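You operate a simulated robot arm through the tools that you are given. There is no shell and no other tool.

Carry out the task below with a simulated robot arm. There is one attempt and no reset: what you move stays moved.

TASK
Strap the wooden crate to the pull on its card.
Fine: edge guard under the strap and strap end clipped in the buckle before you ratchet; the pull stays on. Set down upright: edge guard.
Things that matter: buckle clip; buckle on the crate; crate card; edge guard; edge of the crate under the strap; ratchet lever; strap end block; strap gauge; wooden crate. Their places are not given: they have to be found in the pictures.

Only the result counts: the job must be done as asked and must still hold three seconds after the hand-in. Knocking over, shifting, dropping, spilling or breaking anything else fails it.

THE ROBOT
A 6-joint arm with a two-finger parallel gripper, fixed in place. Base frame: the origin is at the foot of the arm, x ahead of it, y to its left, z up. Lengths are in mm, angles in rad, forces in N, time in s.
Its first joint turns from -2.897 to 2.897 rad. Payload 3.91 kg.
The TCP is the grasp point between the finger pads, 30 mm short of the fingertips. In the tool frame z runs along the fingers and y along their closing line. The gripper opens to 110 mm. The fingers are 20 mm wide and 10 mm thick; the gripper's body (48 by 112 mm) begins 55 mm behind the TCP.
Orientation is that of the tool frame in the base frame, as a unit quaternion [x, y, z, w]. With the fingers straight down and closing along the base's y, the tool's x points along the base's -x, its y along +y and its z along -z.

THE INTERFACE
- The arm moves only by the tool servo_tool. Its arguments are lists of equal length, an entry for each row: "linear": the shift along the base's x, y, z in units of 150 mm (1.0 is 150 mm), a list of three; "dr": the turn, a rotation vector about the base's x, y, z in units of 90 degrees (1.0 is 90 degrees), a list of three; "fingers": the closure in counts, from 0 (fully open) to 255 (shut). In form: {"linear": [[dx, dy, dz], ...], "dr": [[rx, ry, rz], ...], "fingers": [fingers, ...]}. A call has 1 to 20 rows; each row is the pose to reach, as a shift and turn from the pose commanded when the call began. A call with a number of a shift or a turn outside -1 to 1 is refused whole. Rows are played at 5 a second. More than 50 mm and 0.15 rad between two rows, or a gripper value outside its range, and nothing of the call is played. Where a pose cannot be reached the arm comes as near as it can. A force on the tool above 40 N (or 10 N above the force at the start of the call, whichever is more), or a blocked arm, ends the call early, and 0.2 s more pass. The fingers move at their own pace (about 153 mm/s each) and stop on an object; they squeeze with about 34 N. The grip force told is the motor's: it shows also when the fingers shut on nothing. Time passes only in rows, and 0.2 s behind the last, so rows that repeat a pose let the fingers close. The reply holds the time, the measured pose of the TCP, the force on the tool along the base axes, the opening and the grip force, in the units named above and with some noise, with the torque about the TCP (base axes, N m) and any sound that the robot's microphone picked up, and new pictures: "pictures" is both (left out), scene, wrist or none.
- Cameras (640 x 400 px; columns grow to the right, rows downward): "scene" is fixed at [397.4, -500.3, 1368.8]; the picture's right is [-0.51, 0.86, 0.00], its down [0.82, 0.48, -0.32] and it looks along [-0.27, -0.16, -0.95] (base axes); focal length 229 px, centre (320, 200). "wrist" rides on the gripper at [72, 17, -103] in the tool frame; the picture's right is [-0.23, 0.97, 0.00], its down [-0.76, -0.18, -0.62] and it looks along [-0.61, -0.14, 0.78] (tool axes); focal length 222 px, centre (320, 200).
- probe_pixels(camera, pixels): for up to 12 pixels [column, row] of the newest picture of that camera ("zoom" is the newest enlarged one), the place [x, y, z] in the base frame of the surface seen there, good to about 3 mm. The clock stands still meanwhile.
- close_up(camera, box): a new picture of the part [left, top, right, bottom] of that camera's present view, enlarged. The clock stands still meanwhile.
- close_job(): hands the job in; it is judged then, once.

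Unless the task says otherwise, let go and move clear before handing in.

The tools are called by a JSON object that holds its "fn" and its "kwargs". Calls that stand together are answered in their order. servo_tool: Moves the arm, as the interface text tells. Its arguments: {"type":"object","properties":{"linear":{"type":"array"},"dr":{"type":"array"},"fingers":{"type":"array"},"pictures":{"type":"string","enum":["both","scene","wrist","none"]}},"required":["linear","dr","fingers"]} The other tools are called the same way: probe_pixels (camera, pixels) gives the place of the surface under pixels of a picture; close_up (camera, box) takes an enlarged picture of a part of a camera's view; close_job () hands the job in.

At the start:

```text
time: 0.0
tool_pos: [170.2, -464.9, 1045.1]
ee_rot: [0.0, 1.0, 0.0, 0.0]
force: [-0.2, 0.3, -0.3]
torque: [0.03, -0.01, 0.02]
gripper_width: 110.0
gripper_force: 0.0
```

scene: 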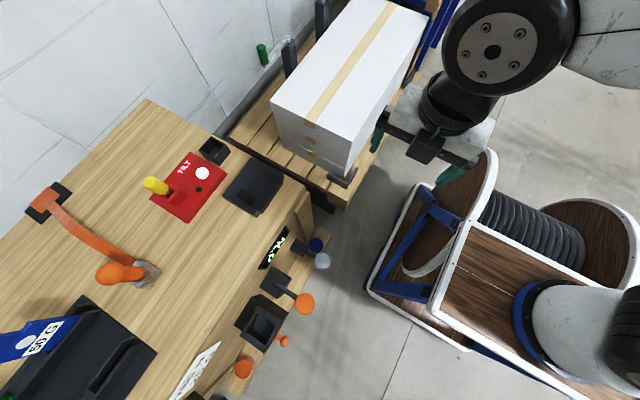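
wrist: 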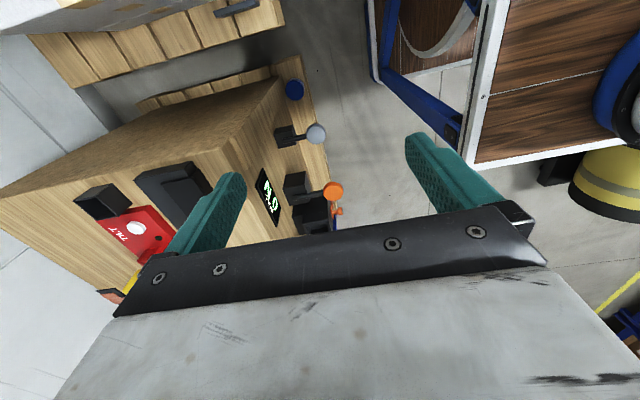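

The scene shows a large wooden crate (the workpiece, left half), with an orange strap around pixel (90,225), a black buckle near (255,185), and things on its front face. I'll take enlarged views before moving.

{"fn": "close_up", "kwargs": {"camera": "scene", "box": [0, 80, 340, 400]}}

{"fn": "close_up", "kwargs": {"camera": "wrist", "box": [60, 60, 380, 300]}}

{"fn": "close_up", "kwargs": {"camera": "scene", "box": [160, 200, 340, 400]}}

```text
1.25 times, centred on (170, 240) of scene
```

zoom: 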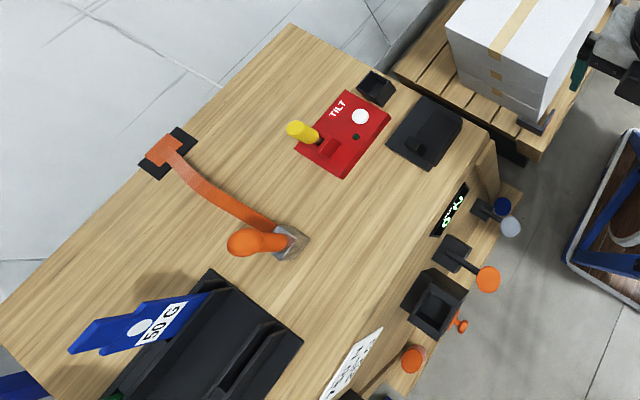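

```text
1.67 times, centred on (220, 180) of wrist
```

zoom: 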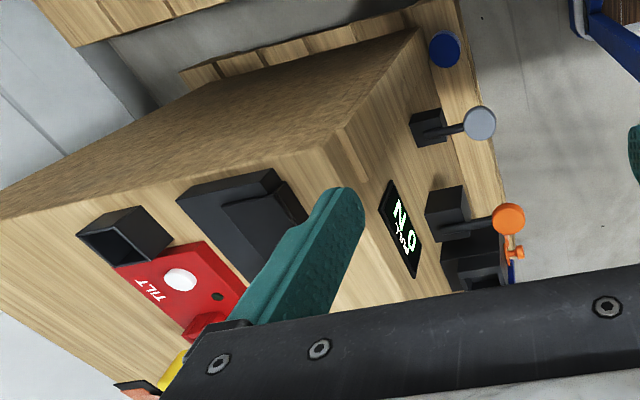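

```text
2.00 times, centred on (250, 300) of scene
```

zoom: 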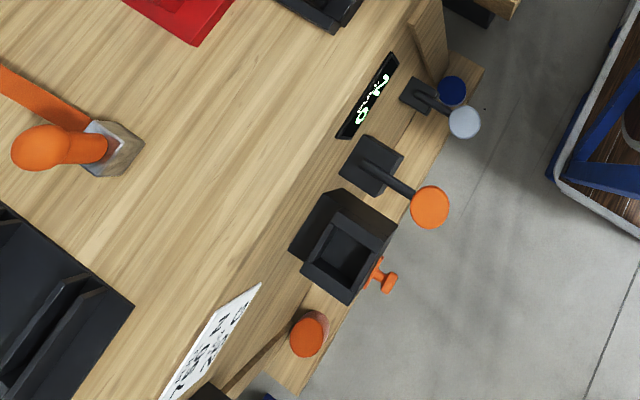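

The crate's top holds a strap block (orange), a red TILT plate and black trays. Its front face holds a gauge, levers, a buckle-like box and a card. I'll probe those for positions.

{"fn": "probe_pixels", "kwargs": {"camera": "scene", "pixels": [[148, 100], [310, 205], [45, 200], [118, 272], [145, 272], [155, 186], [202, 174], [250, 190], [275, 248], [303, 302], [322, 261], [316, 244]]}}

{"fn": "probe_pixels", "kwargs": {"camera": "scene", "pixels": [[258, 318], [283, 340], [243, 367], [195, 372], [275, 283], [40, 340], [120, 350], [212, 148], [80, 235], [275, 395], [215, 390], [330, 235]]}}

{"fn": "close_up", "kwargs": {"camera": "scene", "box": [150, 320, 280, 400]}}

{"fn": "close_up", "kwargs": {"camera": "scene", "box": [230, 220, 340, 300]}}

```text
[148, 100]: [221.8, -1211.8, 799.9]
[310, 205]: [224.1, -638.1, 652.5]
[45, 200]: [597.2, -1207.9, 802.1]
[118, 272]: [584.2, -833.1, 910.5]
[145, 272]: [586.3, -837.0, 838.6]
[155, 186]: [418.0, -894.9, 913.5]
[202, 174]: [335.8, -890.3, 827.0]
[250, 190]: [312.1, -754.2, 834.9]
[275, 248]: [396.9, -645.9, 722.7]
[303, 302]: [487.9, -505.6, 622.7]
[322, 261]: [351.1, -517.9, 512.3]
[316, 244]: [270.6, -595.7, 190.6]
```

```text
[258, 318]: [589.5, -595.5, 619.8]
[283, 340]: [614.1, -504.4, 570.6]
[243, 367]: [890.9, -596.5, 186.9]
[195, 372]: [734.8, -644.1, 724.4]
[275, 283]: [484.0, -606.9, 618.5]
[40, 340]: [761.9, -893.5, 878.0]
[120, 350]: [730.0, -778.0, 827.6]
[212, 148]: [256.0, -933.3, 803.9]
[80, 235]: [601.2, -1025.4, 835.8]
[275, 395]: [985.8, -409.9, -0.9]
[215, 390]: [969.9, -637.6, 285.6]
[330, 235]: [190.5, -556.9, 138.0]
```

```text
4.92 times, centred on (215, 360) of scene
```

zoom: 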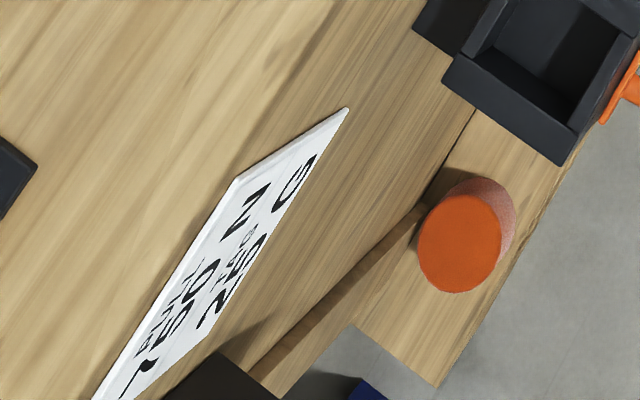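

```text
5.00 times, centred on (285, 260) of scene
```

zoom: 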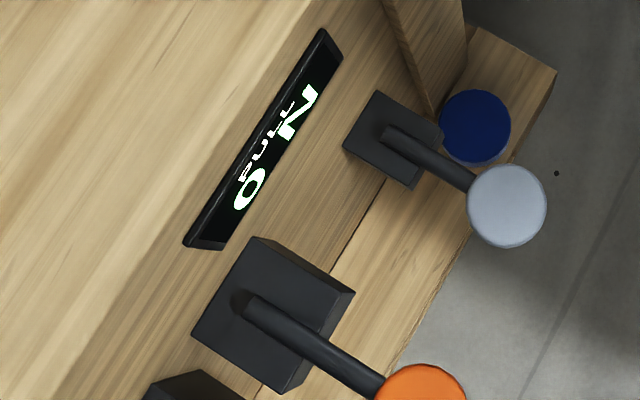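

The crate's top is at z≈800 and its front face at y≈-640, facing the arm. The gauge reads "PULL 0 N" at about (397,-646,723). I'll turn the gripper so the wrist camera looks toward the crate and check all the parts.

{"fn": "servo_tool", "kwargs": {"linear": [[0.09, 0, 0], [0.18, 0, 0], [0.27, 0, 0], [0.36, 0, 0], [0.45, 0, 0], [0.54, 0, 0], [0.63, 0, 0], [0.72, 0, 0], [0.81, 0, 0], [0.9, 0, 0], [1, 0, 0], [1, 0, 0]], "dr": [[0, 0, -0.09], [0, 0, -0.18], [0, 0, -0.27], [0, 0, -0.36], [0, 0, -0.45], [0, 0, -0.54], [0, 0, -0.63], [0, 0, -0.72], [0, 0, -0.81], [0, 0, -0.9], [0, 0, -0.99], [0, 0, -1]], "fingers": [0, 0, 0, 0, 0, 0, 0, 0, 0, 0, 0, 0]}}

```text
time: 2.6
tool_pos: [321.4, -465.2, 1043.7]
ee_rot: [0.707, 0.707, 0.0, 0.0]
force: [-1.5, 0.5, 0.2]
torque: [0.01, -0.03, 0.01]
gripper_width: 110.2
gripper_force: 0.2
```

scene: 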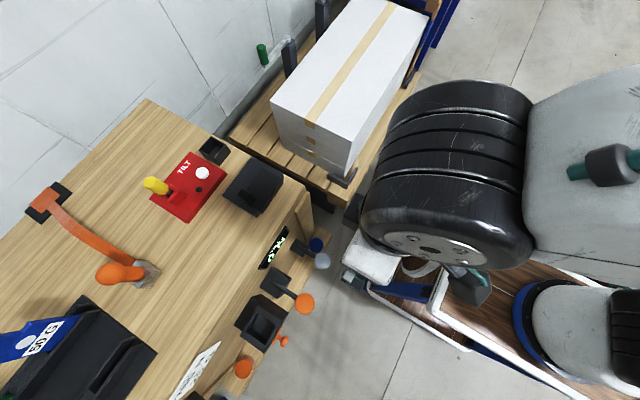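
wrist: 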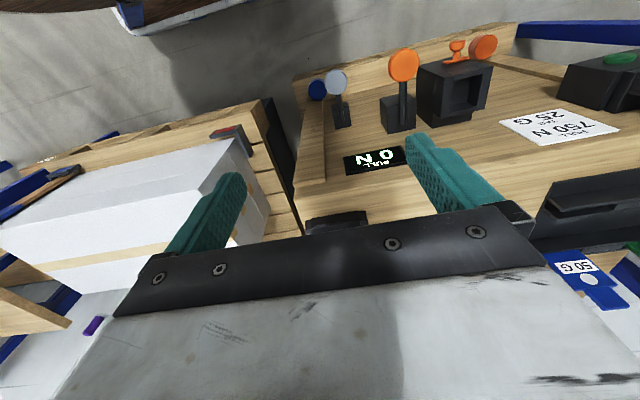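

The wrist picture is upside down. It shows the card at (560,125), which seems to read PULL 750 N and 25 G, the gauge at (375,160), and two levers at (340,100) and (403,90). I'll enlarge these.

{"fn": "close_up", "kwargs": {"camera": "wrist", "box": [480, 40, 640, 160]}}

{"fn": "close_up", "kwargs": {"camera": "wrist", "box": [280, 20, 520, 200]}}

{"fn": "close_up", "kwargs": {"camera": "wrist", "box": [500, 160, 640, 320]}}

```text
3.33 times, centred on (560, 100) of wrist
```

zoom: 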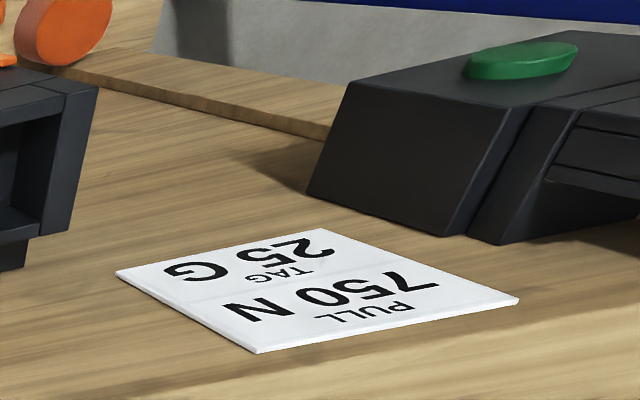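

```text
2.22 times, centred on (400, 110) of wrist
```

zoom: 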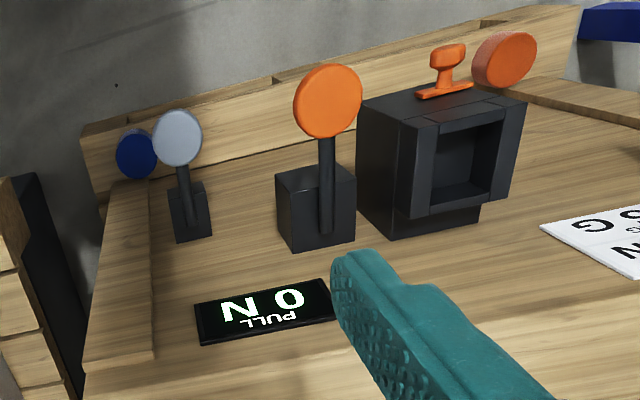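

```text
2.50 times, centred on (570, 240) of wrist
```

zoom: 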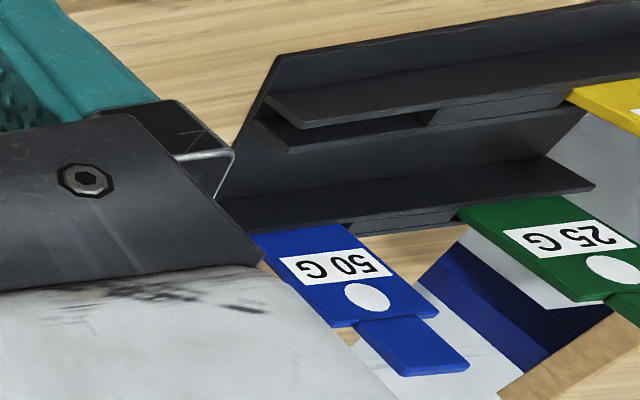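

The card clearly reads PULL 750 N (TAG 25 G isn't part of my job). Next I'll move over the crate top to look at the strap end, the red TILT plate and the black fixtures.

{"fn": "servo_tool", "kwargs": {"linear": [[0.15, -0.25, 0.1], [0.3, -0.5, 0.2], [0.45, -0.75, 0.3], [0.6, -1.0, 0.4], [0.6, -1.0, 0.4]], "dr": [[0, 0, 0], [0, 0, 0], [0, 0, 0], [0, 0, 0], [0, 0, 0]], "fingers": [0, 0, 0, 0, 0], "pictures": "none"}}

{"fn": "servo_tool", "kwargs": {"linear": [[0, -0.25, 0], [0, -0.5, 0], [0, -0.75, 0], [0, -0.75, 0]], "dr": [[0, 0, 0], [0, 0, 0], [0, 0, 0], [0, 0, 0]], "fingers": [0, 0, 0, 0]}}

```text
time: 3.8
tool_pos: [411.1, -617.4, 1104.2]
ee_rot: [0.707, 0.707, 0.0, 0.001]
force: [0.3, 0.3, -0.5]
torque: [0.03, -0.02, -0.03]
gripper_width: 110.0
gripper_force: 0.1
```

```text
time: 4.8
tool_pos: [410.3, -731.0, 1104.5]
ee_rot: [0.707, 0.707, 0.001, 0.0]
force: [0.7, 0.0, 0.1]
torque: [0.0, -0.01, 0.04]
gripper_width: 110.0
gripper_force: 0.0
```

scene: 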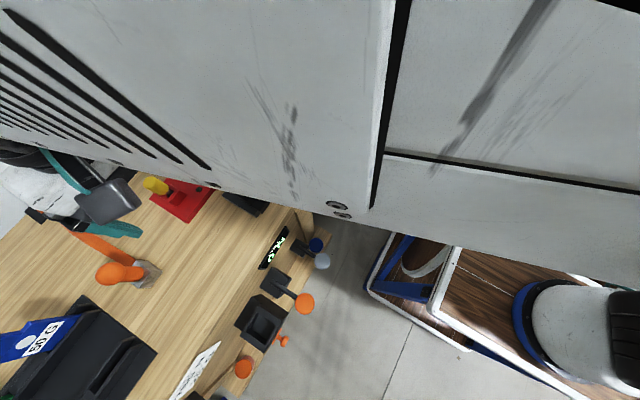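
wrist: 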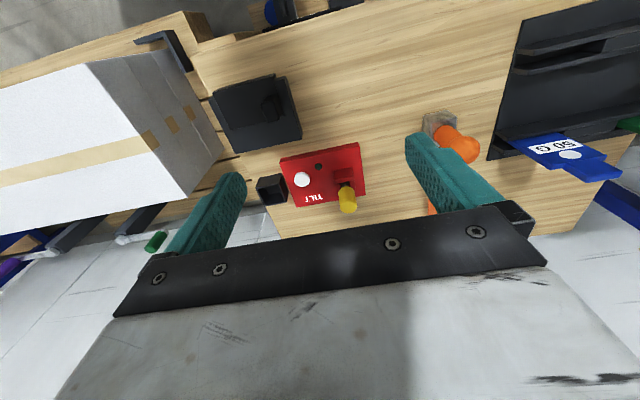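

{"fn": "close_up", "kwargs": {"camera": "wrist", "box": [190, 50, 390, 220]}}

{"fn": "close_up", "kwargs": {"camera": "wrist", "box": [380, 60, 640, 260]}}

{"fn": "probe_pixels", "kwargs": {"camera": "wrist", "pixels": [[215, 85], [287, 75], [300, 138], [230, 152], [270, 105], [270, 190], [440, 125], [460, 145], [435, 205], [525, 20], [490, 155], [560, 60]]}}

```text
2.35 times, centred on (290, 135) of wrist
```

zoom: 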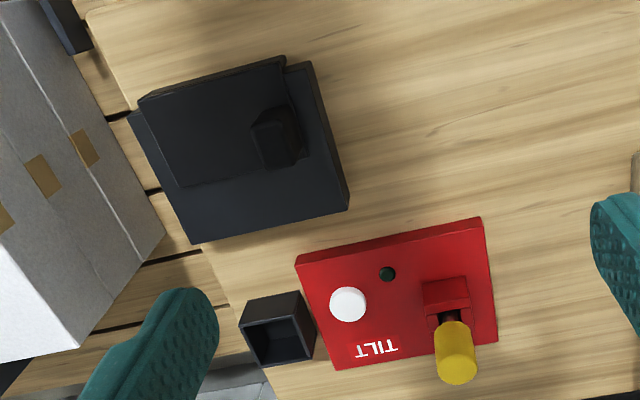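

```text
2.00 times, centred on (510, 160) of wrist
```

zoom: 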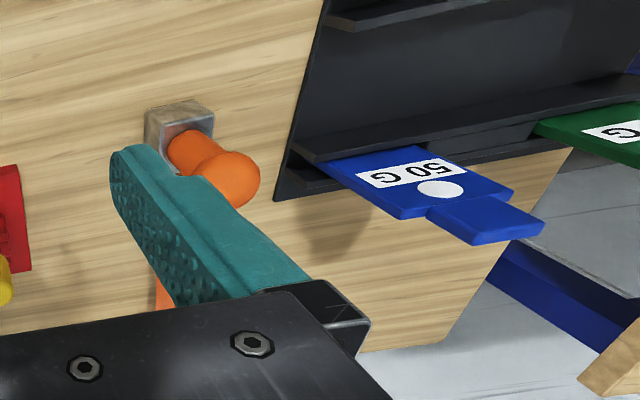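

```text
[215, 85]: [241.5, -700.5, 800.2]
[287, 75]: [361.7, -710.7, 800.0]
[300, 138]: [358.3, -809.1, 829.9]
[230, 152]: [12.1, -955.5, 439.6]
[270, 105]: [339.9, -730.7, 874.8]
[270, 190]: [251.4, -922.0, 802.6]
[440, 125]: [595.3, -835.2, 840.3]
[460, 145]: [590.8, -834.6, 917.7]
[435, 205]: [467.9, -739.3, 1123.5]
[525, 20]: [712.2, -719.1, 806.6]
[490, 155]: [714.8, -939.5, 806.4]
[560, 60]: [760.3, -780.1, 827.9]
```

The black item at (265,110) in the wrist view has a grip block on it, and I think it's the edge guard on a rest pad. I'll zoom in tightly and probe its outline.

{"fn": "close_up", "kwargs": {"camera": "wrist", "box": [200, 65, 310, 160]}}

{"fn": "probe_pixels", "kwargs": {"camera": "zoom", "pixels": [[100, 100], [350, 90], [200, 250], [400, 250], [450, 200], [300, 350], [150, 300], [560, 300], [120, 330], [380, 150], [480, 330], [560, 350]]}}

{"fn": "close_up", "kwargs": {"camera": "scene", "box": [210, 150, 340, 330]}}

```text
4.21 times, centred on (255, 112) of wrist
```

zoom: 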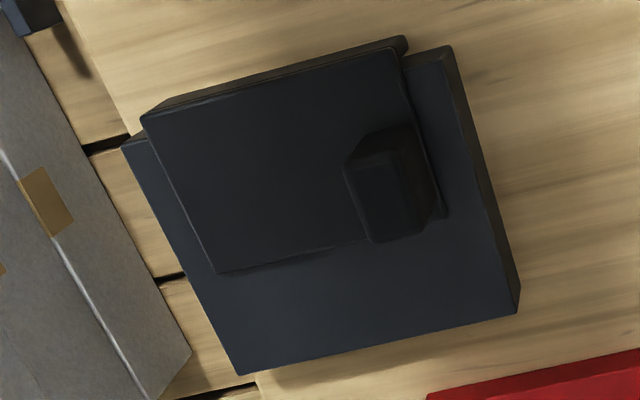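

```text
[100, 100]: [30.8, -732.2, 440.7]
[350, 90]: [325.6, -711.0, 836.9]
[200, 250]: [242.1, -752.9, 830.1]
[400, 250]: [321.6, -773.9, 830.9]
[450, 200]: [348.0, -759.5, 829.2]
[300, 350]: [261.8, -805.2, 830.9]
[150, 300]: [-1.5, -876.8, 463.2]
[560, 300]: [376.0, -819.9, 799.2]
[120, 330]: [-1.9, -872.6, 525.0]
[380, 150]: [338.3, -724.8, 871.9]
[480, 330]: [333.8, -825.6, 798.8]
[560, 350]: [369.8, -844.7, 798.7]
```

```text
2.22 times, centred on (275, 240) of scene
```

zoom: 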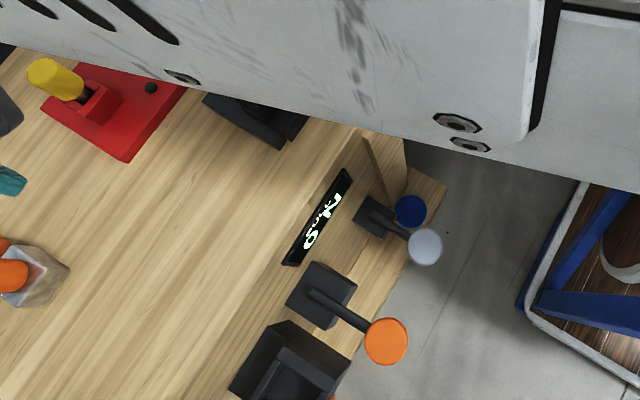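

The guard sits on a 30 mm pad with its top at z≈830. It has a flat plate, a leg hanging toward +y and a grip block near (335,-730,875). I'll get a closer view of it and the strap end.

{"fn": "servo_tool", "kwargs": {"linear": [[-0.15, 0.1, -0.2], [-0.3, 0.2, -0.4], [-0.45, 0.3, -0.6], [-0.6, 0.35, -0.75], [-0.6, 0.35, -0.75]], "dr": [[0, 0, 0], [0, 0, 0], [0, 0, 0], [0, 0, 0], [0, 0, 0]], "fingers": [0, 0, 0, 0, 0], "pictures": "wrist"}}

```text
time: 6.0
tool_pos: [323.1, -675.3, 991.7]
ee_rot: [0.707, 0.707, 0.0, 0.0]
force: [1.1, -0.2, -0.5]
torque: [-0.01, -0.04, 0.02]
gripper_width: 110.2
gripper_force: 0.1
```

wrist: 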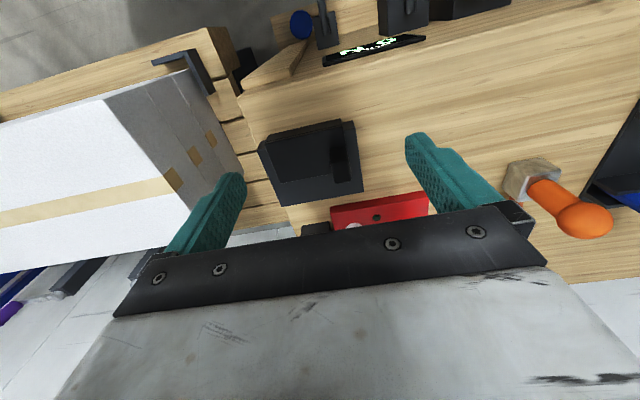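

{"fn": "close_up", "kwargs": {"camera": "wrist", "box": [250, 110, 370, 210]}}

{"fn": "probe_pixels", "kwargs": {"camera": "zoom", "pixels": [[90, 150], [470, 70], [470, 150], [430, 200], [500, 210], [440, 260], [510, 280], [440, 150], [480, 340], [150, 370], [430, 320], [560, 300]]}}

{"fn": "close_up", "kwargs": {"camera": "wrist", "box": [480, 130, 640, 250]}}

```text
4.00 times, centred on (310, 160) of wrist
```

zoom: 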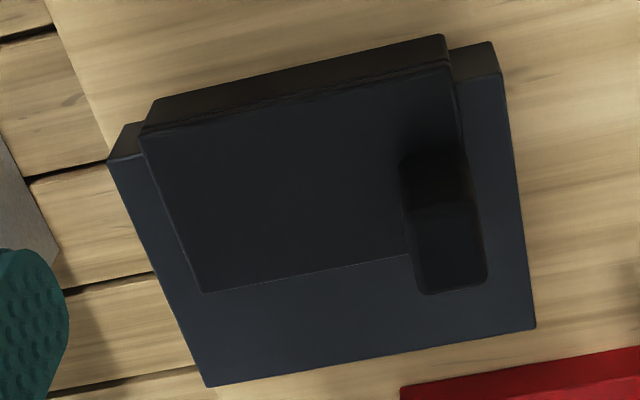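

```text
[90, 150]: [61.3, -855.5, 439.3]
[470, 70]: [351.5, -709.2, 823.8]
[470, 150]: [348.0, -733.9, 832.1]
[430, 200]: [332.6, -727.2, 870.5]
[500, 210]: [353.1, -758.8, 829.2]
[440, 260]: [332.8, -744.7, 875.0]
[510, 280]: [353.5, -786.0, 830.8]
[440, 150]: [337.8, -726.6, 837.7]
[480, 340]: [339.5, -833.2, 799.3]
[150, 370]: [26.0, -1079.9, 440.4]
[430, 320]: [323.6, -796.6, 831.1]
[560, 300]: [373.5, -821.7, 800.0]
```

```text
3.33 times, centred on (560, 190) of wrist
```

zoom: 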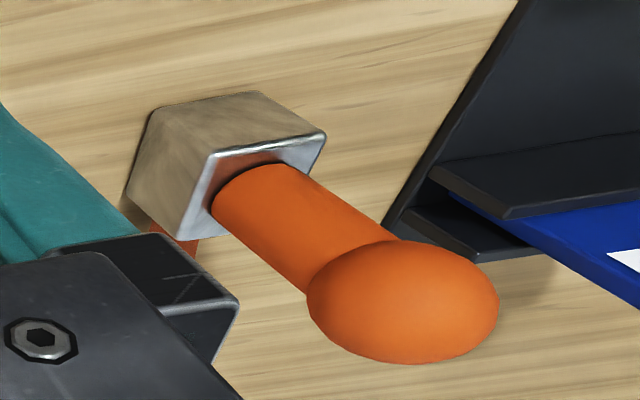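

The guard's plate and grip block are clear now. I'll probe the block's edges, the plate's corners, the leg, and the strap block's and knob's edges.

{"fn": "close_up", "kwargs": {"camera": "wrist", "box": [250, 110, 370, 210]}}

{"fn": "probe_pixels", "kwargs": {"camera": "zoom", "pixels": [[420, 215], [468, 212], [428, 285], [480, 280], [150, 142], [448, 72], [207, 285], [400, 252], [445, 45], [165, 105], [410, 170], [455, 160]]}}

{"fn": "close_up", "kwargs": {"camera": "wrist", "box": [490, 140, 630, 250]}}

{"fn": "probe_pixels", "kwargs": {"camera": "zoom", "pixels": [[115, 75], [245, 60], [310, 120], [180, 150], [170, 230], [75, 190], [260, 190], [330, 220], [290, 250], [420, 310], [420, 370], [330, 310]]}}

```text
4.00 times, centred on (310, 160) of wrist
```

zoom: 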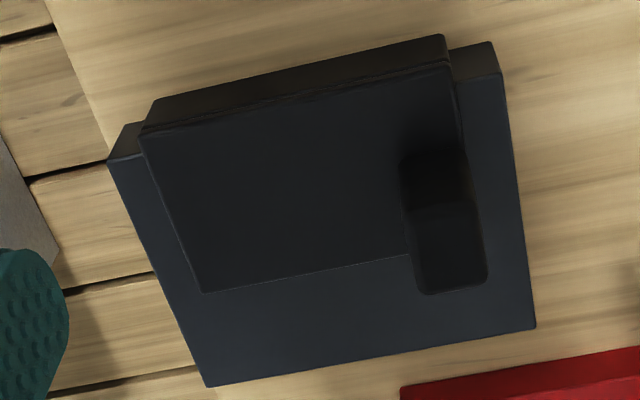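

```text
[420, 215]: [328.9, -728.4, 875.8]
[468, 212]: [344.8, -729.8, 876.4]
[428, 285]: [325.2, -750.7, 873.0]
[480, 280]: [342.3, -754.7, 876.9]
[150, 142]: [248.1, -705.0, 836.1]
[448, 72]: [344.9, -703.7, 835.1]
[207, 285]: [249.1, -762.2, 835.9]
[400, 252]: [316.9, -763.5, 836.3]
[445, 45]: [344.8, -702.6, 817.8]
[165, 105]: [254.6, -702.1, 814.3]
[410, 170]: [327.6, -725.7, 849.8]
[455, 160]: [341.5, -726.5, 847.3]
```

```text
3.64 times, centred on (560, 195) of wrist
```

zoom: 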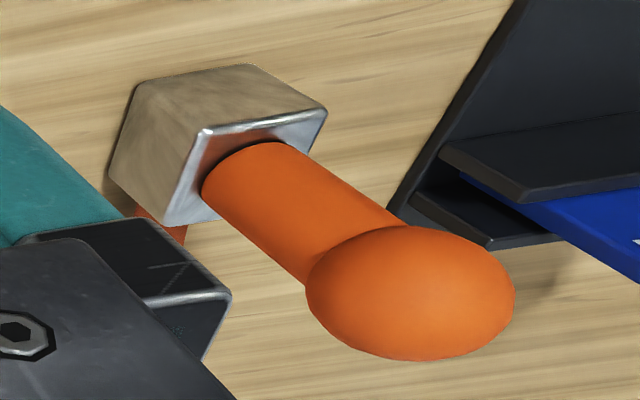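

```text
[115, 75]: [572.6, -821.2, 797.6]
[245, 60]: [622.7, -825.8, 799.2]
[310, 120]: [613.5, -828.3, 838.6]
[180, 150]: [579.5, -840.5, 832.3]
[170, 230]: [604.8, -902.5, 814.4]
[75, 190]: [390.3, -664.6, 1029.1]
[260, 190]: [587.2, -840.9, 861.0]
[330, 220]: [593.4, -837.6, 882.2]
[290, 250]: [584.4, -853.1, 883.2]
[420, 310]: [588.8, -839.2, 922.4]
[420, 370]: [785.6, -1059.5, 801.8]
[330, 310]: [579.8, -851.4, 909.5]
```

Guard: the plate spans x 247–346 with its top at z 836, and the grip block is centred near (335.5,-741) with its top at z 876. Strap knob: centred near (590,-840), z 838–925. Next I'll look at the front face (buckle, clip, levers).

{"fn": "servo_tool", "kwargs": {"linear": [[0.2, 0.25, 0], [0.4, 0.5, 0], [0.6, 0.75, 0], [0.8, 1.0, 0], [0.8, 1.0, 0]], "dr": [[0, 0, 0], [0, 0, 0], [0, 0, 0], [0, 0, 0], [0, 0, 0]], "fingers": [0, 0, 0, 0, 0], "pictures": "none"}}

{"fn": "servo_tool", "kwargs": {"linear": [[0.2, 0.2, -0.1], [0.4, 0.4, -0.2], [0.6, 0.6, -0.3], [0.8, 0.7, -0.5], [0.9, 0.7, -0.7], [0.9, 0.7, -0.7]], "dr": [[0, 0, 0], [0, 0, 0], [0, 0, 0], [0, 0, 0], [0, 0, 0], [0, 0, 0]], "fingers": [0, 0, 0, 0, 0, 0]}}

```text
time: 7.2
tool_pos: [439.7, -524.6, 992.6]
ee_rot: [0.707, 0.707, 0.0, -0.001]
force: [-0.5, 0.2, -0.5]
torque: [0.0, 0.02, -0.02]
gripper_width: 109.9
gripper_force: 0.1
```

```text
time: 8.6
tool_pos: [573.9, -420.6, 887.0]
ee_rot: [0.708, 0.707, -0.001, 0.0]
force: [0.2, 1.0, -0.1]
torque: [0.02, 0.02, 0.02]
gripper_width: 109.8
gripper_force: 0.1
```

scene: 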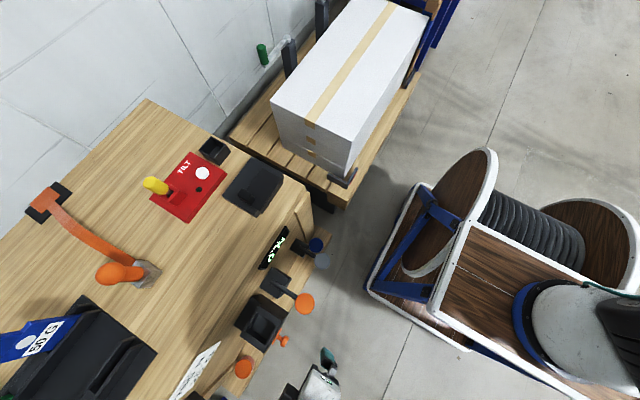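
wrist: 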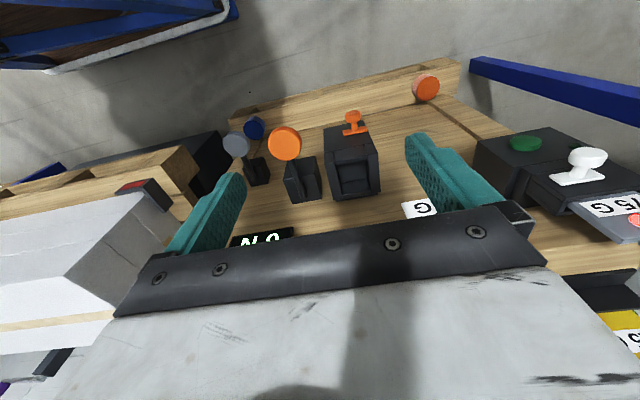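

The front view shows the buckle at (352,165) with its orange clip at (353,122), and the orange lever at (285,145). The right-hand device is the tag holder, which I don't need. I'll enlarge and probe.

{"fn": "close_up", "kwargs": {"camera": "wrist", "box": [270, 100, 400, 210]}}

{"fn": "probe_pixels", "kwargs": {"camera": "zoom", "pixels": [[75, 210], [80, 270], [230, 400], [150, 330], [270, 150], [300, 350], [350, 320], [410, 320], [350, 250], [410, 80], [430, 150], [520, 200]]}}

{"fn": "close_up", "kwargs": {"camera": "wrist", "box": [210, 110, 310, 200]}}

{"fn": "probe_pixels", "kwargs": {"camera": "zoom", "pixels": [[160, 210], [280, 110], [260, 330], [300, 440], [250, 370], [470, 210], [540, 340], [600, 420], [540, 450], [500, 480], [590, 500], [620, 360]]}}

```text
3.64 times, centred on (335, 155) of wrist
```

zoom: 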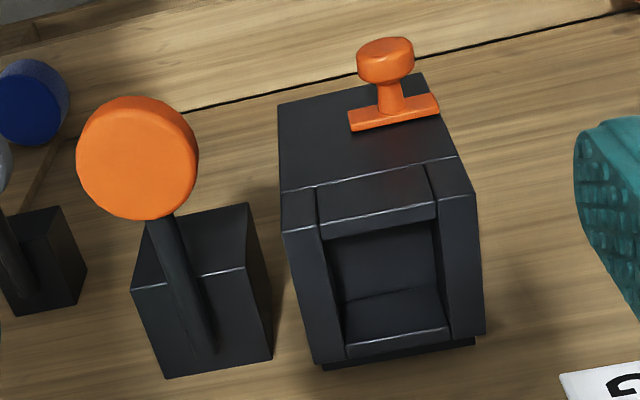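

```text
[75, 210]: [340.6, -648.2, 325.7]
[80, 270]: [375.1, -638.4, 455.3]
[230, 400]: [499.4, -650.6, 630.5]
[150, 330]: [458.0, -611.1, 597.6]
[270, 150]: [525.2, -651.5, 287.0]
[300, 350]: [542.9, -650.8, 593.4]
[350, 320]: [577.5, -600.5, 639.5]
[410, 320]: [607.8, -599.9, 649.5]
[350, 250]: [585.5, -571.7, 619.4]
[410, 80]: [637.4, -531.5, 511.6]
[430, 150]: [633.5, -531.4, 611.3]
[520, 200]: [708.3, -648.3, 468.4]
```

```text
4.44 times, centred on (260, 155) of wrist
```

zoom: 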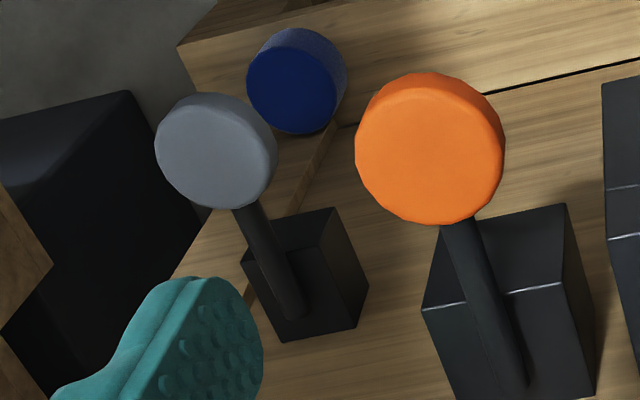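

```text
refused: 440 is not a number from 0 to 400
```

The buckle's pocket opens upward, and its front face at y≈-531 carries the orange clip low down. I'll probe more points on the buckle, clip and levers.

{"fn": "close_up", "kwargs": {"camera": "wrist", "box": [310, 100, 400, 210]}}

{"fn": "probe_pixels", "kwargs": {"camera": "zoom", "pixels": [[200, 50], [200, 75], [150, 120], [290, 95], [120, 180], [290, 170], [100, 240], [290, 240], [200, 230], [200, 270], [200, 310], [110, 330]]}}

{"fn": "probe_pixels", "kwargs": {"camera": "zoom", "pixels": [[170, 30], [205, 30], [200, 55], [190, 100], [170, 105], [240, 95], [310, 320], [290, 330], [215, 345], [150, 300], [260, 290], [200, 200]]}}

```text
3.64 times, centred on (355, 155) of wrist
```

zoom: 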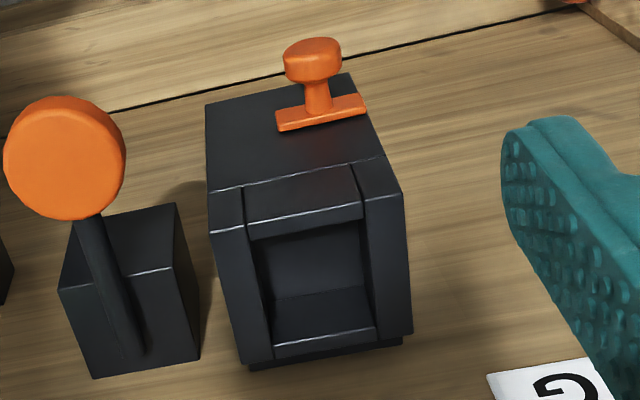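

```text
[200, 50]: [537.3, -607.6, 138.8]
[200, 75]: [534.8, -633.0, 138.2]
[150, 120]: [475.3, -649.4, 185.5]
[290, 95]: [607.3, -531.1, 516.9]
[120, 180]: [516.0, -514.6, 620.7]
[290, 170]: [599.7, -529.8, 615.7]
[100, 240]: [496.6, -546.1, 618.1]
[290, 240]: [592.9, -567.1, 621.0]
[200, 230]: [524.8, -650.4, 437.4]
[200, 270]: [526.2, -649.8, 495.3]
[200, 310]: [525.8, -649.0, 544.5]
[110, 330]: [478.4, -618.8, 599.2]
```

```text
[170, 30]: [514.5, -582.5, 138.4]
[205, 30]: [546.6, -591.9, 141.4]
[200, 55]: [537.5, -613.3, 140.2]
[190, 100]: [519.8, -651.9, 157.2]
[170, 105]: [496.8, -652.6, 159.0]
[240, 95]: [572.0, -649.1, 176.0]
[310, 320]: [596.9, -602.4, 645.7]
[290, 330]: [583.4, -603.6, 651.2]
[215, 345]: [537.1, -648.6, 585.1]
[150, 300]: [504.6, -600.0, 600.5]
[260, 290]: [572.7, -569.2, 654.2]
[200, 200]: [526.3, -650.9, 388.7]
```

The zoom re-centred, so I'll re-probe with this newest zoom: buckle face and posts, clip bar (320,115), clip knob (312,60), and the lever.

{"fn": "probe_pixels", "kwargs": {"camera": "zoom", "pixels": [[218, 115], [345, 85], [222, 180], [375, 155], [285, 122], [360, 103], [312, 60], [318, 95], [228, 210], [375, 185], [300, 190], [300, 222]]}}

{"fn": "probe_pixels", "kwargs": {"camera": "zoom", "pixels": [[245, 320], [250, 350], [405, 320], [325, 345], [310, 260], [315, 320], [390, 250], [230, 250], [270, 320], [365, 300], [215, 200], [400, 195]]}}

{"fn": "probe_pixels", "kwargs": {"camera": "zoom", "pixels": [[60, 155], [15, 155], [115, 155], [60, 105], [60, 210], [95, 240], [120, 320], [140, 345], [80, 300], [150, 290], [95, 365], [190, 350]]}}

```text
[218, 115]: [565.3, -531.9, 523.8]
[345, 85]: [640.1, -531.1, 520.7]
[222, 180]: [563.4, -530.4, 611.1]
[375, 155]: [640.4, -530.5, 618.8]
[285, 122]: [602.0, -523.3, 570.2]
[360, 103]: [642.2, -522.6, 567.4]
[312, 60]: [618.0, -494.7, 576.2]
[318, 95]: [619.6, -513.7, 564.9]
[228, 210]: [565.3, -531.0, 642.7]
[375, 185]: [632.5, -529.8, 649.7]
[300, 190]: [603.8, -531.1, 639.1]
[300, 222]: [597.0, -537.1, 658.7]
```

```text
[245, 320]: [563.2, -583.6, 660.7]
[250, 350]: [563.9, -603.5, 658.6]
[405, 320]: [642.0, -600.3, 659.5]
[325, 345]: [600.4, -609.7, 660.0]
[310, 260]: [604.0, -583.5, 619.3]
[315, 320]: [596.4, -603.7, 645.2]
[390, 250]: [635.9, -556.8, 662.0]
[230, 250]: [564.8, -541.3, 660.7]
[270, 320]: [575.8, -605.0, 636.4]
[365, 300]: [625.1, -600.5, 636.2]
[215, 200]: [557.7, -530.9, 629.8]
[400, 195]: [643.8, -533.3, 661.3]
```

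```text
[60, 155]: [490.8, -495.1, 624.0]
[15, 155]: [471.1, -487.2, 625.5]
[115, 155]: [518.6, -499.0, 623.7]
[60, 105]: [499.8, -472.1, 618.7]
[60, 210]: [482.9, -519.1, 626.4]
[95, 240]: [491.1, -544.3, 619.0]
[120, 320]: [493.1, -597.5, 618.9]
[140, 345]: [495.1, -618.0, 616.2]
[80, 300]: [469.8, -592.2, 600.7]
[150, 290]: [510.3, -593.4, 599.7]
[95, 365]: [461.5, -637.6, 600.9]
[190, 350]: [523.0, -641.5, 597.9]
```

The buckle spans x≈557–647 and y≈-610…-531 with its rim at z 660 and pocket floor at z≈619. The clip bar is at (622,-523,568) with a knob at (618,-495,576). The orange lever's disc is centred near (493,-496,624). I'll get a closer look to see how the clip and lever move.

{"fn": "servo_tool", "kwargs": {"linear": [[0.05, 0.15, -0.25], [0.1, 0.3, -0.5], [0.15, 0.4, -0.75], [0.2, 0.4, -1.0], [0.2, 0.4, -1.0]], "dr": [[0, 0, 0], [0, 0, 0], [0, 0, 0], [0, 0, 0], [0, 0, 0]], "fingers": [0, 0, 0, 0, 0]}}

```text
time: 9.8
tool_pos: [604.3, -358.9, 737.8]
ee_rot: [0.707, 0.707, 0.001, 0.0]
force: [-0.2, -0.1, 0.2]
torque: [0.0, -0.02, -0.02]
gripper_width: 110.1
gripper_force: 0.1
```

scene: 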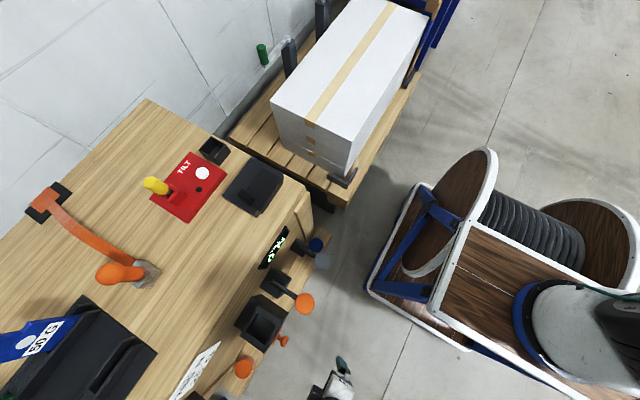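
wrist: 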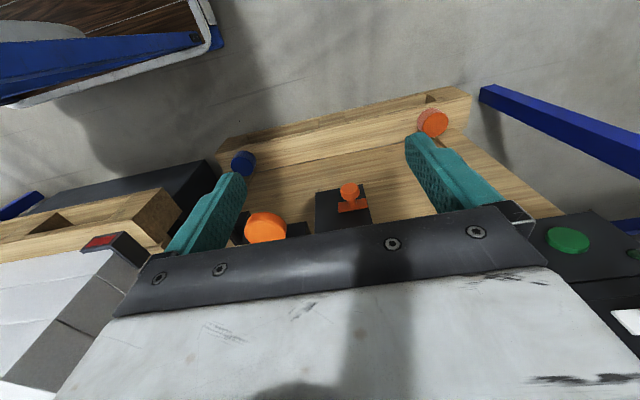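

{"fn": "close_up", "kwargs": {"camera": "wrist", "box": [300, 170, 390, 230]}}

{"fn": "close_up", "kwargs": {"camera": "wrist", "box": [220, 170, 340, 250]}}

```text
6.67 times, centred on (345, 200) of wrist
```

zoom: 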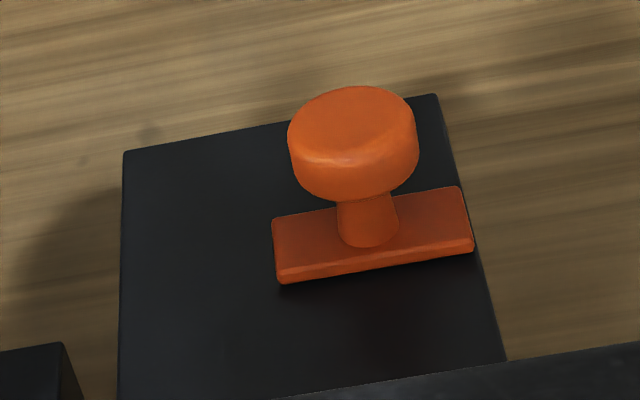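

```text
5.00 times, centred on (280, 210) of wrist
```

zoom: 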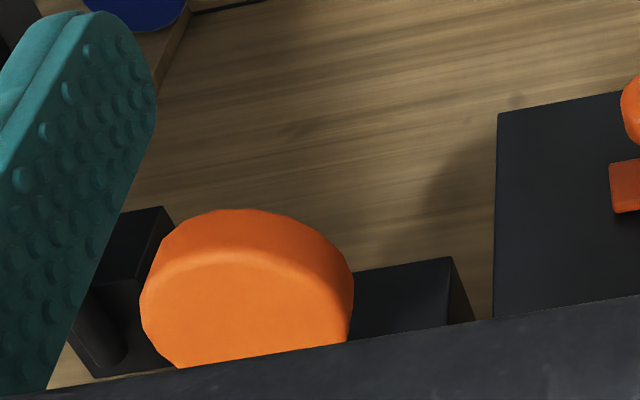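

The clip is a bar with a mushroom knob sticking out toward +y, sitting off to the +x side of the buckle face, so it looks like a slider. I'll probe it precisely.

{"fn": "close_up", "kwargs": {"camera": "wrist", "box": [300, 170, 390, 230]}}

{"fn": "probe_pixels", "kwargs": {"camera": "zoom", "pixels": [[280, 225], [285, 275], [458, 195], [465, 245], [295, 140], [410, 120], [350, 95], [350, 155], [350, 185], [365, 225], [130, 160], [430, 102]]}}

{"fn": "probe_pixels", "kwargs": {"camera": "zoom", "pixels": [[125, 380], [490, 340], [300, 350], [350, 120], [415, 150], [300, 170], [345, 225], [390, 215], [200, 200], [460, 170], [10, 380], [350, 260]]}}

```text
6.67 times, centred on (345, 200) of wrist
```

zoom: 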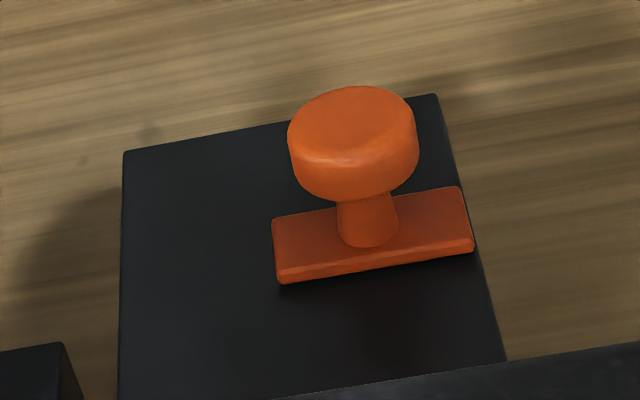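

```text
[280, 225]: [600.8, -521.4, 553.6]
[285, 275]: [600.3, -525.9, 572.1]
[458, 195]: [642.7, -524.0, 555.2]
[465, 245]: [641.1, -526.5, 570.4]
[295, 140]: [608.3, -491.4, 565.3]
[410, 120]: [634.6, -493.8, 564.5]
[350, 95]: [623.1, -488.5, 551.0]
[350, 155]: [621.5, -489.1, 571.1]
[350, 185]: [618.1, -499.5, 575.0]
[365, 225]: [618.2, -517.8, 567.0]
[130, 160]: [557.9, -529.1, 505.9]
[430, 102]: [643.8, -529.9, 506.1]
```

```text
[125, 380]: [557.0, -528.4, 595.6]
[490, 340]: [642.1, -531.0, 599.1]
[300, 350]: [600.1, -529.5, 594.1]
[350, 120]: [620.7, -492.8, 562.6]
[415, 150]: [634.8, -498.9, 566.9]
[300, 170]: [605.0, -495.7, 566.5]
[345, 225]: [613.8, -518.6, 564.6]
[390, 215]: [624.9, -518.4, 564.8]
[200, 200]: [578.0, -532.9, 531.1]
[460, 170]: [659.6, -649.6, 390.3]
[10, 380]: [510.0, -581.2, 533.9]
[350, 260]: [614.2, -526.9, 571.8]
```

Clip: the bar is at x 600–643, z 554–572, and the knob is centred at (621,-497,563) with radius ≈14. To see how the lever is hinged, I'll tilt the wrist camera up for a front view of the face.

{"fn": "servo_tool", "kwargs": {"linear": [[-0.1, 0.05, -0.1], [-0.2, 0.1, -0.2], [-0.3, 0.15, -0.3], [-0.4, 0.2, -0.4], [-0.5, 0.2, -0.5], [-0.5, 0.2, -0.5]], "dr": [[-0.08, 0, 0], [-0.16, 0, 0], [-0.24, 0, 0], [-0.32, 0, 0], [-0.4, 0, 0], [-0.4, 0, 0]], "fingers": [0, 0, 0, 0, 0, 0]}}

```text
time: 11.2
tool_pos: [569.4, -352.0, 695.0]
ee_rot: [0.671, 0.676, -0.228, 0.202]
force: [0.2, -0.9, -0.1]
torque: [-0.02, -0.01, 0.0]
gripper_width: 109.8
gripper_force: 0.1
out of reach, approached as far as the arm can: row 2, 3, 4, 5, 6
```

scene: 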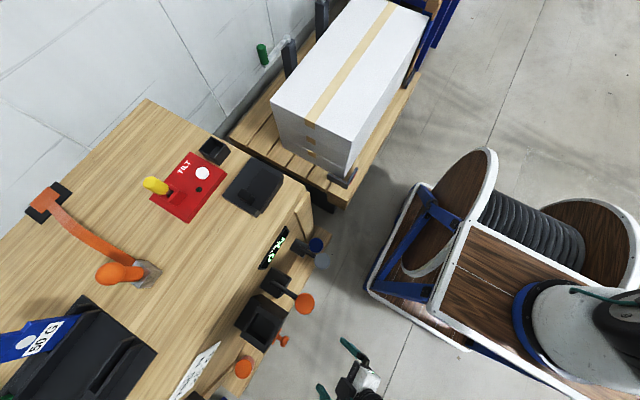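
wrist: 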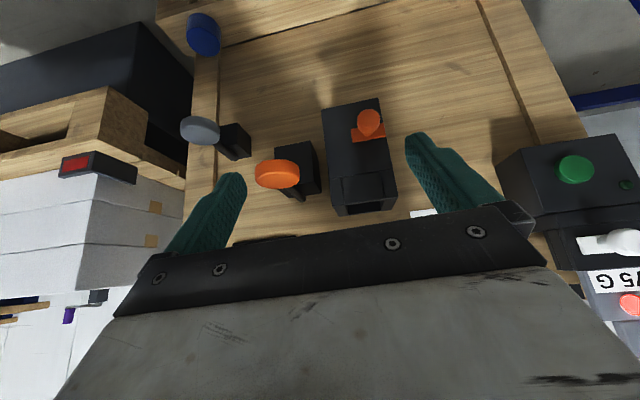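

The tilt reached partway and gives a good frontal view: orange lever at (280,175), grey lever at (205,130), buckle at (358,155). I'll enlarge them.

{"fn": "close_up", "kwargs": {"camera": "wrist", "box": [170, 90, 330, 210]}}

{"fn": "close_up", "kwargs": {"camera": "wrist", "box": [310, 80, 420, 230]}}

{"fn": "close_up", "kwargs": {"camera": "wrist", "box": [480, 100, 640, 320]}}

```text
3.33 times, centred on (250, 150) of wrist
```

zoom: 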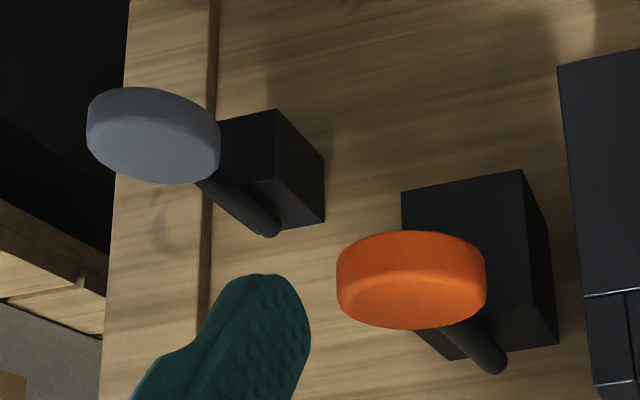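

```text
2.67 times, centred on (365, 155) of wrist
```

zoom: 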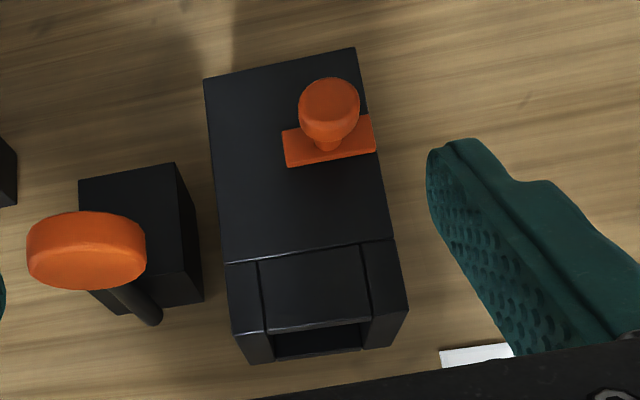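

```text
1.82 times, centred on (560, 210) of wrist
```

zoom: 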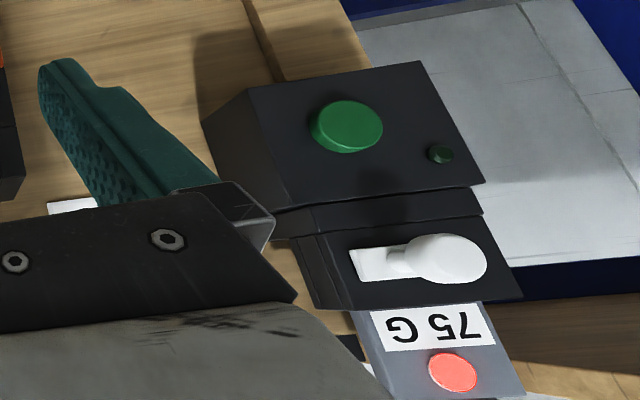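

Both levers are horizontal rods lying across the tops of their blocks, with discs at the outer ends. The orange lever is next to the buckle. I'll start with the edge guard, so I'm untilting and going back up.

{"fn": "servo_tool", "kwargs": {"linear": [[0.1, 0, 0.1], [0.2, -0.05, 0.2], [0.3, -0.1, 0.3], [0.4, -0.15, 0.4], [0.5, -0.2, 0.5], [0.5, -0.2, 0.5]], "dr": [[0.08, 0, 0], [0.16, 0, 0], [0.24, 0, 0], [0.32, 0, 0], [0.4, 0, 0], [0.4, 0, 0]], "fingers": [0, 0, 0, 0, 0, 0], "pictures": "none"}}

```text
time: 12.6
tool_pos: [645.3, -382.2, 771.4]
ee_rot: [0.707, 0.708, 0.0, -0.001]
force: [0.5, -0.6, 0.7]
torque: [-0.03, -0.04, -0.01]
gripper_width: 110.2
gripper_force: 0.1
```

The tool is straight again at (645,-382,771). I'm moving up and over to a spot above the guard's grip block.

{"fn": "servo_tool", "kwargs": {"linear": [[-0.1, 0, 0.25], [-0.2, 0, 0.5], [-0.35, -0.05, 0.75], [-0.6, -0.2, 0.95], [-0.8, -0.4, 1.0], [-1.0, -0.6, 1.0], [-1.0, -0.6, 1.0]], "dr": [[0, 0, 0], [0, 0, 0], [0, 0, 0], [0, 0, 0], [0, 0, 0], [0, 0, 0], [0, 0, 0]], "fingers": [0, 0, 0, 0, 0, 0, 0], "pictures": "none"}}

{"fn": "servo_tool", "kwargs": {"linear": [[-0.2, -0.2, 0.1], [-0.4, -0.4, 0.2], [-0.6, -0.6, 0.25], [-0.8, -0.8, 0.3], [-1.0, -1.0, 0.3], [-1.0, -1.0, 0.3]], "dr": [[0, 0, 0], [0, 0, 0], [0, 0, 0], [0, 0, 0], [0, 0, 0], [0, 0, 0]], "fingers": [0, 0, 0, 0, 0, 0], "pictures": "none"}}

```text
refused: row 4 steps farther than a row can; nothing moved
```

```text
time: 14.0
tool_pos: [492.2, -532.9, 816.5]
ee_rot: [0.707, 0.707, 0.0, 0.0]
force: [0.9, -0.4, 0.3]
torque: [-0.02, -0.01, 0.03]
gripper_width: 109.8
gripper_force: 0.0
```

The first call was refused for a step that was too long and the second one ran, leaving the tool at (492,-533,816), clear of everything. From now on I'll send dependent moves one at a time. Going up first, then across.

{"fn": "servo_tool", "kwargs": {"linear": [[0, 0, 0.3], [0, 0, 0.6], [0, 0, 0.9], [-0.2, -0.2, 0.95], [-0.4, -0.4, 0.95], [-0.6, -0.6, 0.95], [-0.8, -0.8, 0.95], [-0.95, -1.0, 0.95], [-0.95, -1.0, 0.95]], "dr": [[0, 0, 0], [0, 0, 0], [0, 0, 0], [0, 0, 0], [0, 0, 0], [0, 0, 0], [0, 0, 0], [0, 0, 0], [0, 0, 0]], "fingers": [0, 0, 0, 0, 0, 0, 0, 0, 0], "pictures": "none"}}

```text
time: 16.0
tool_pos: [351.5, -681.7, 959.7]
ee_rot: [0.707, 0.707, 0.001, -0.001]
force: [0.1, 0.7, -0.2]
torque: [0.01, 0.0, 0.0]
gripper_width: 110.1
gripper_force: 0.0
```

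Now at (351,-682,960). I'll center over the block at (335.5,-741) and come down to z≈905 for a check.

{"fn": "servo_tool", "kwargs": {"linear": [[-0.05, -0.2, 0], [-0.1, -0.395, 0], [-0.1, -0.395, -0.2], [-0.1, -0.395, -0.35], [-0.1, -0.395, -0.35]], "dr": [[0, 0, 0], [0, 0, 0], [0, 0, 0], [0, 0, 0], [0, 0, 0]], "fingers": [0, 0, 0, 0, 0]}}

```text
time: 17.2
tool_pos: [336.8, -740.5, 908.3]
ee_rot: [0.707, 0.707, 0.0, 0.0]
force: [-0.4, -0.7, 0.3]
torque: [0.04, -0.01, 0.03]
gripper_width: 110.2
gripper_force: 0.0
```

scene: 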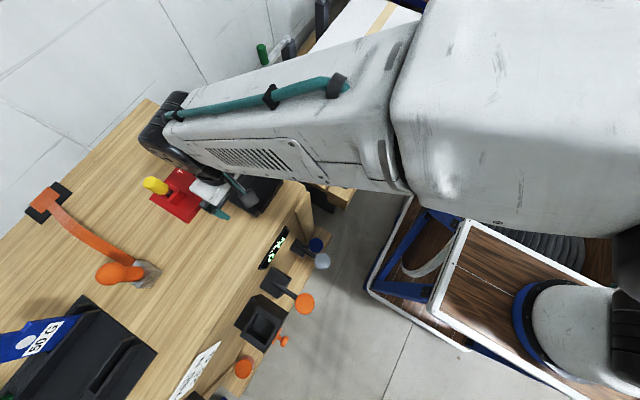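
wrist: 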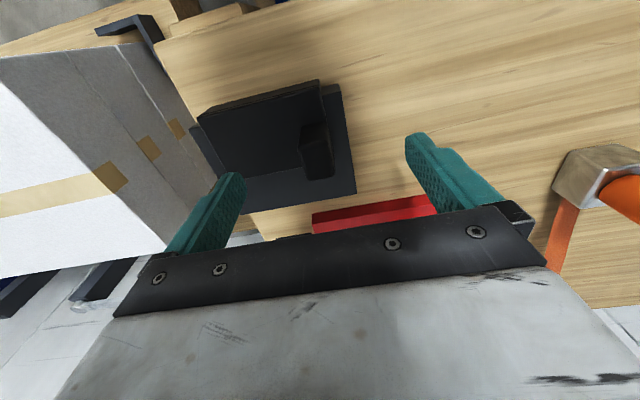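

The grip block is at (317,155) in the wrist view, between the fingers. I'll re-measure it from this closer range before descending.

{"fn": "close_up", "kwargs": {"camera": "wrist", "box": [190, 75, 360, 215]}}

{"fn": "probe_pixels", "kwargs": {"camera": "wrist", "pixels": [[303, 150], [333, 150], [306, 175], [332, 173], [318, 128], [210, 130], [205, 125], [320, 85], [318, 95], [225, 185], [345, 95], [338, 140]]}}

```text
2.86 times, centred on (275, 145) of wrist
```

zoom: 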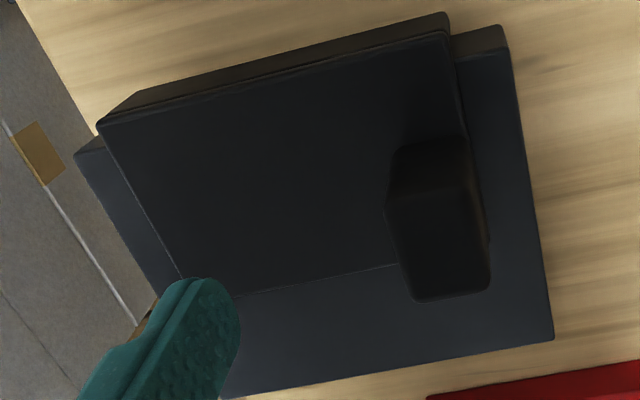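

```text
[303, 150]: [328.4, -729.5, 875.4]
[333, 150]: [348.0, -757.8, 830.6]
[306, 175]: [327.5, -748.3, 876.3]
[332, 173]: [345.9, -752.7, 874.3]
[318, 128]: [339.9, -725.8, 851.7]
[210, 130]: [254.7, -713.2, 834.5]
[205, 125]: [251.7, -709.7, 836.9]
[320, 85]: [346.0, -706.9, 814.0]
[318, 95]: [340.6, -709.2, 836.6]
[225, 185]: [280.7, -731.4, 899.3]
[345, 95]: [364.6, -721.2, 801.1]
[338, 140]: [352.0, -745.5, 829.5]
```

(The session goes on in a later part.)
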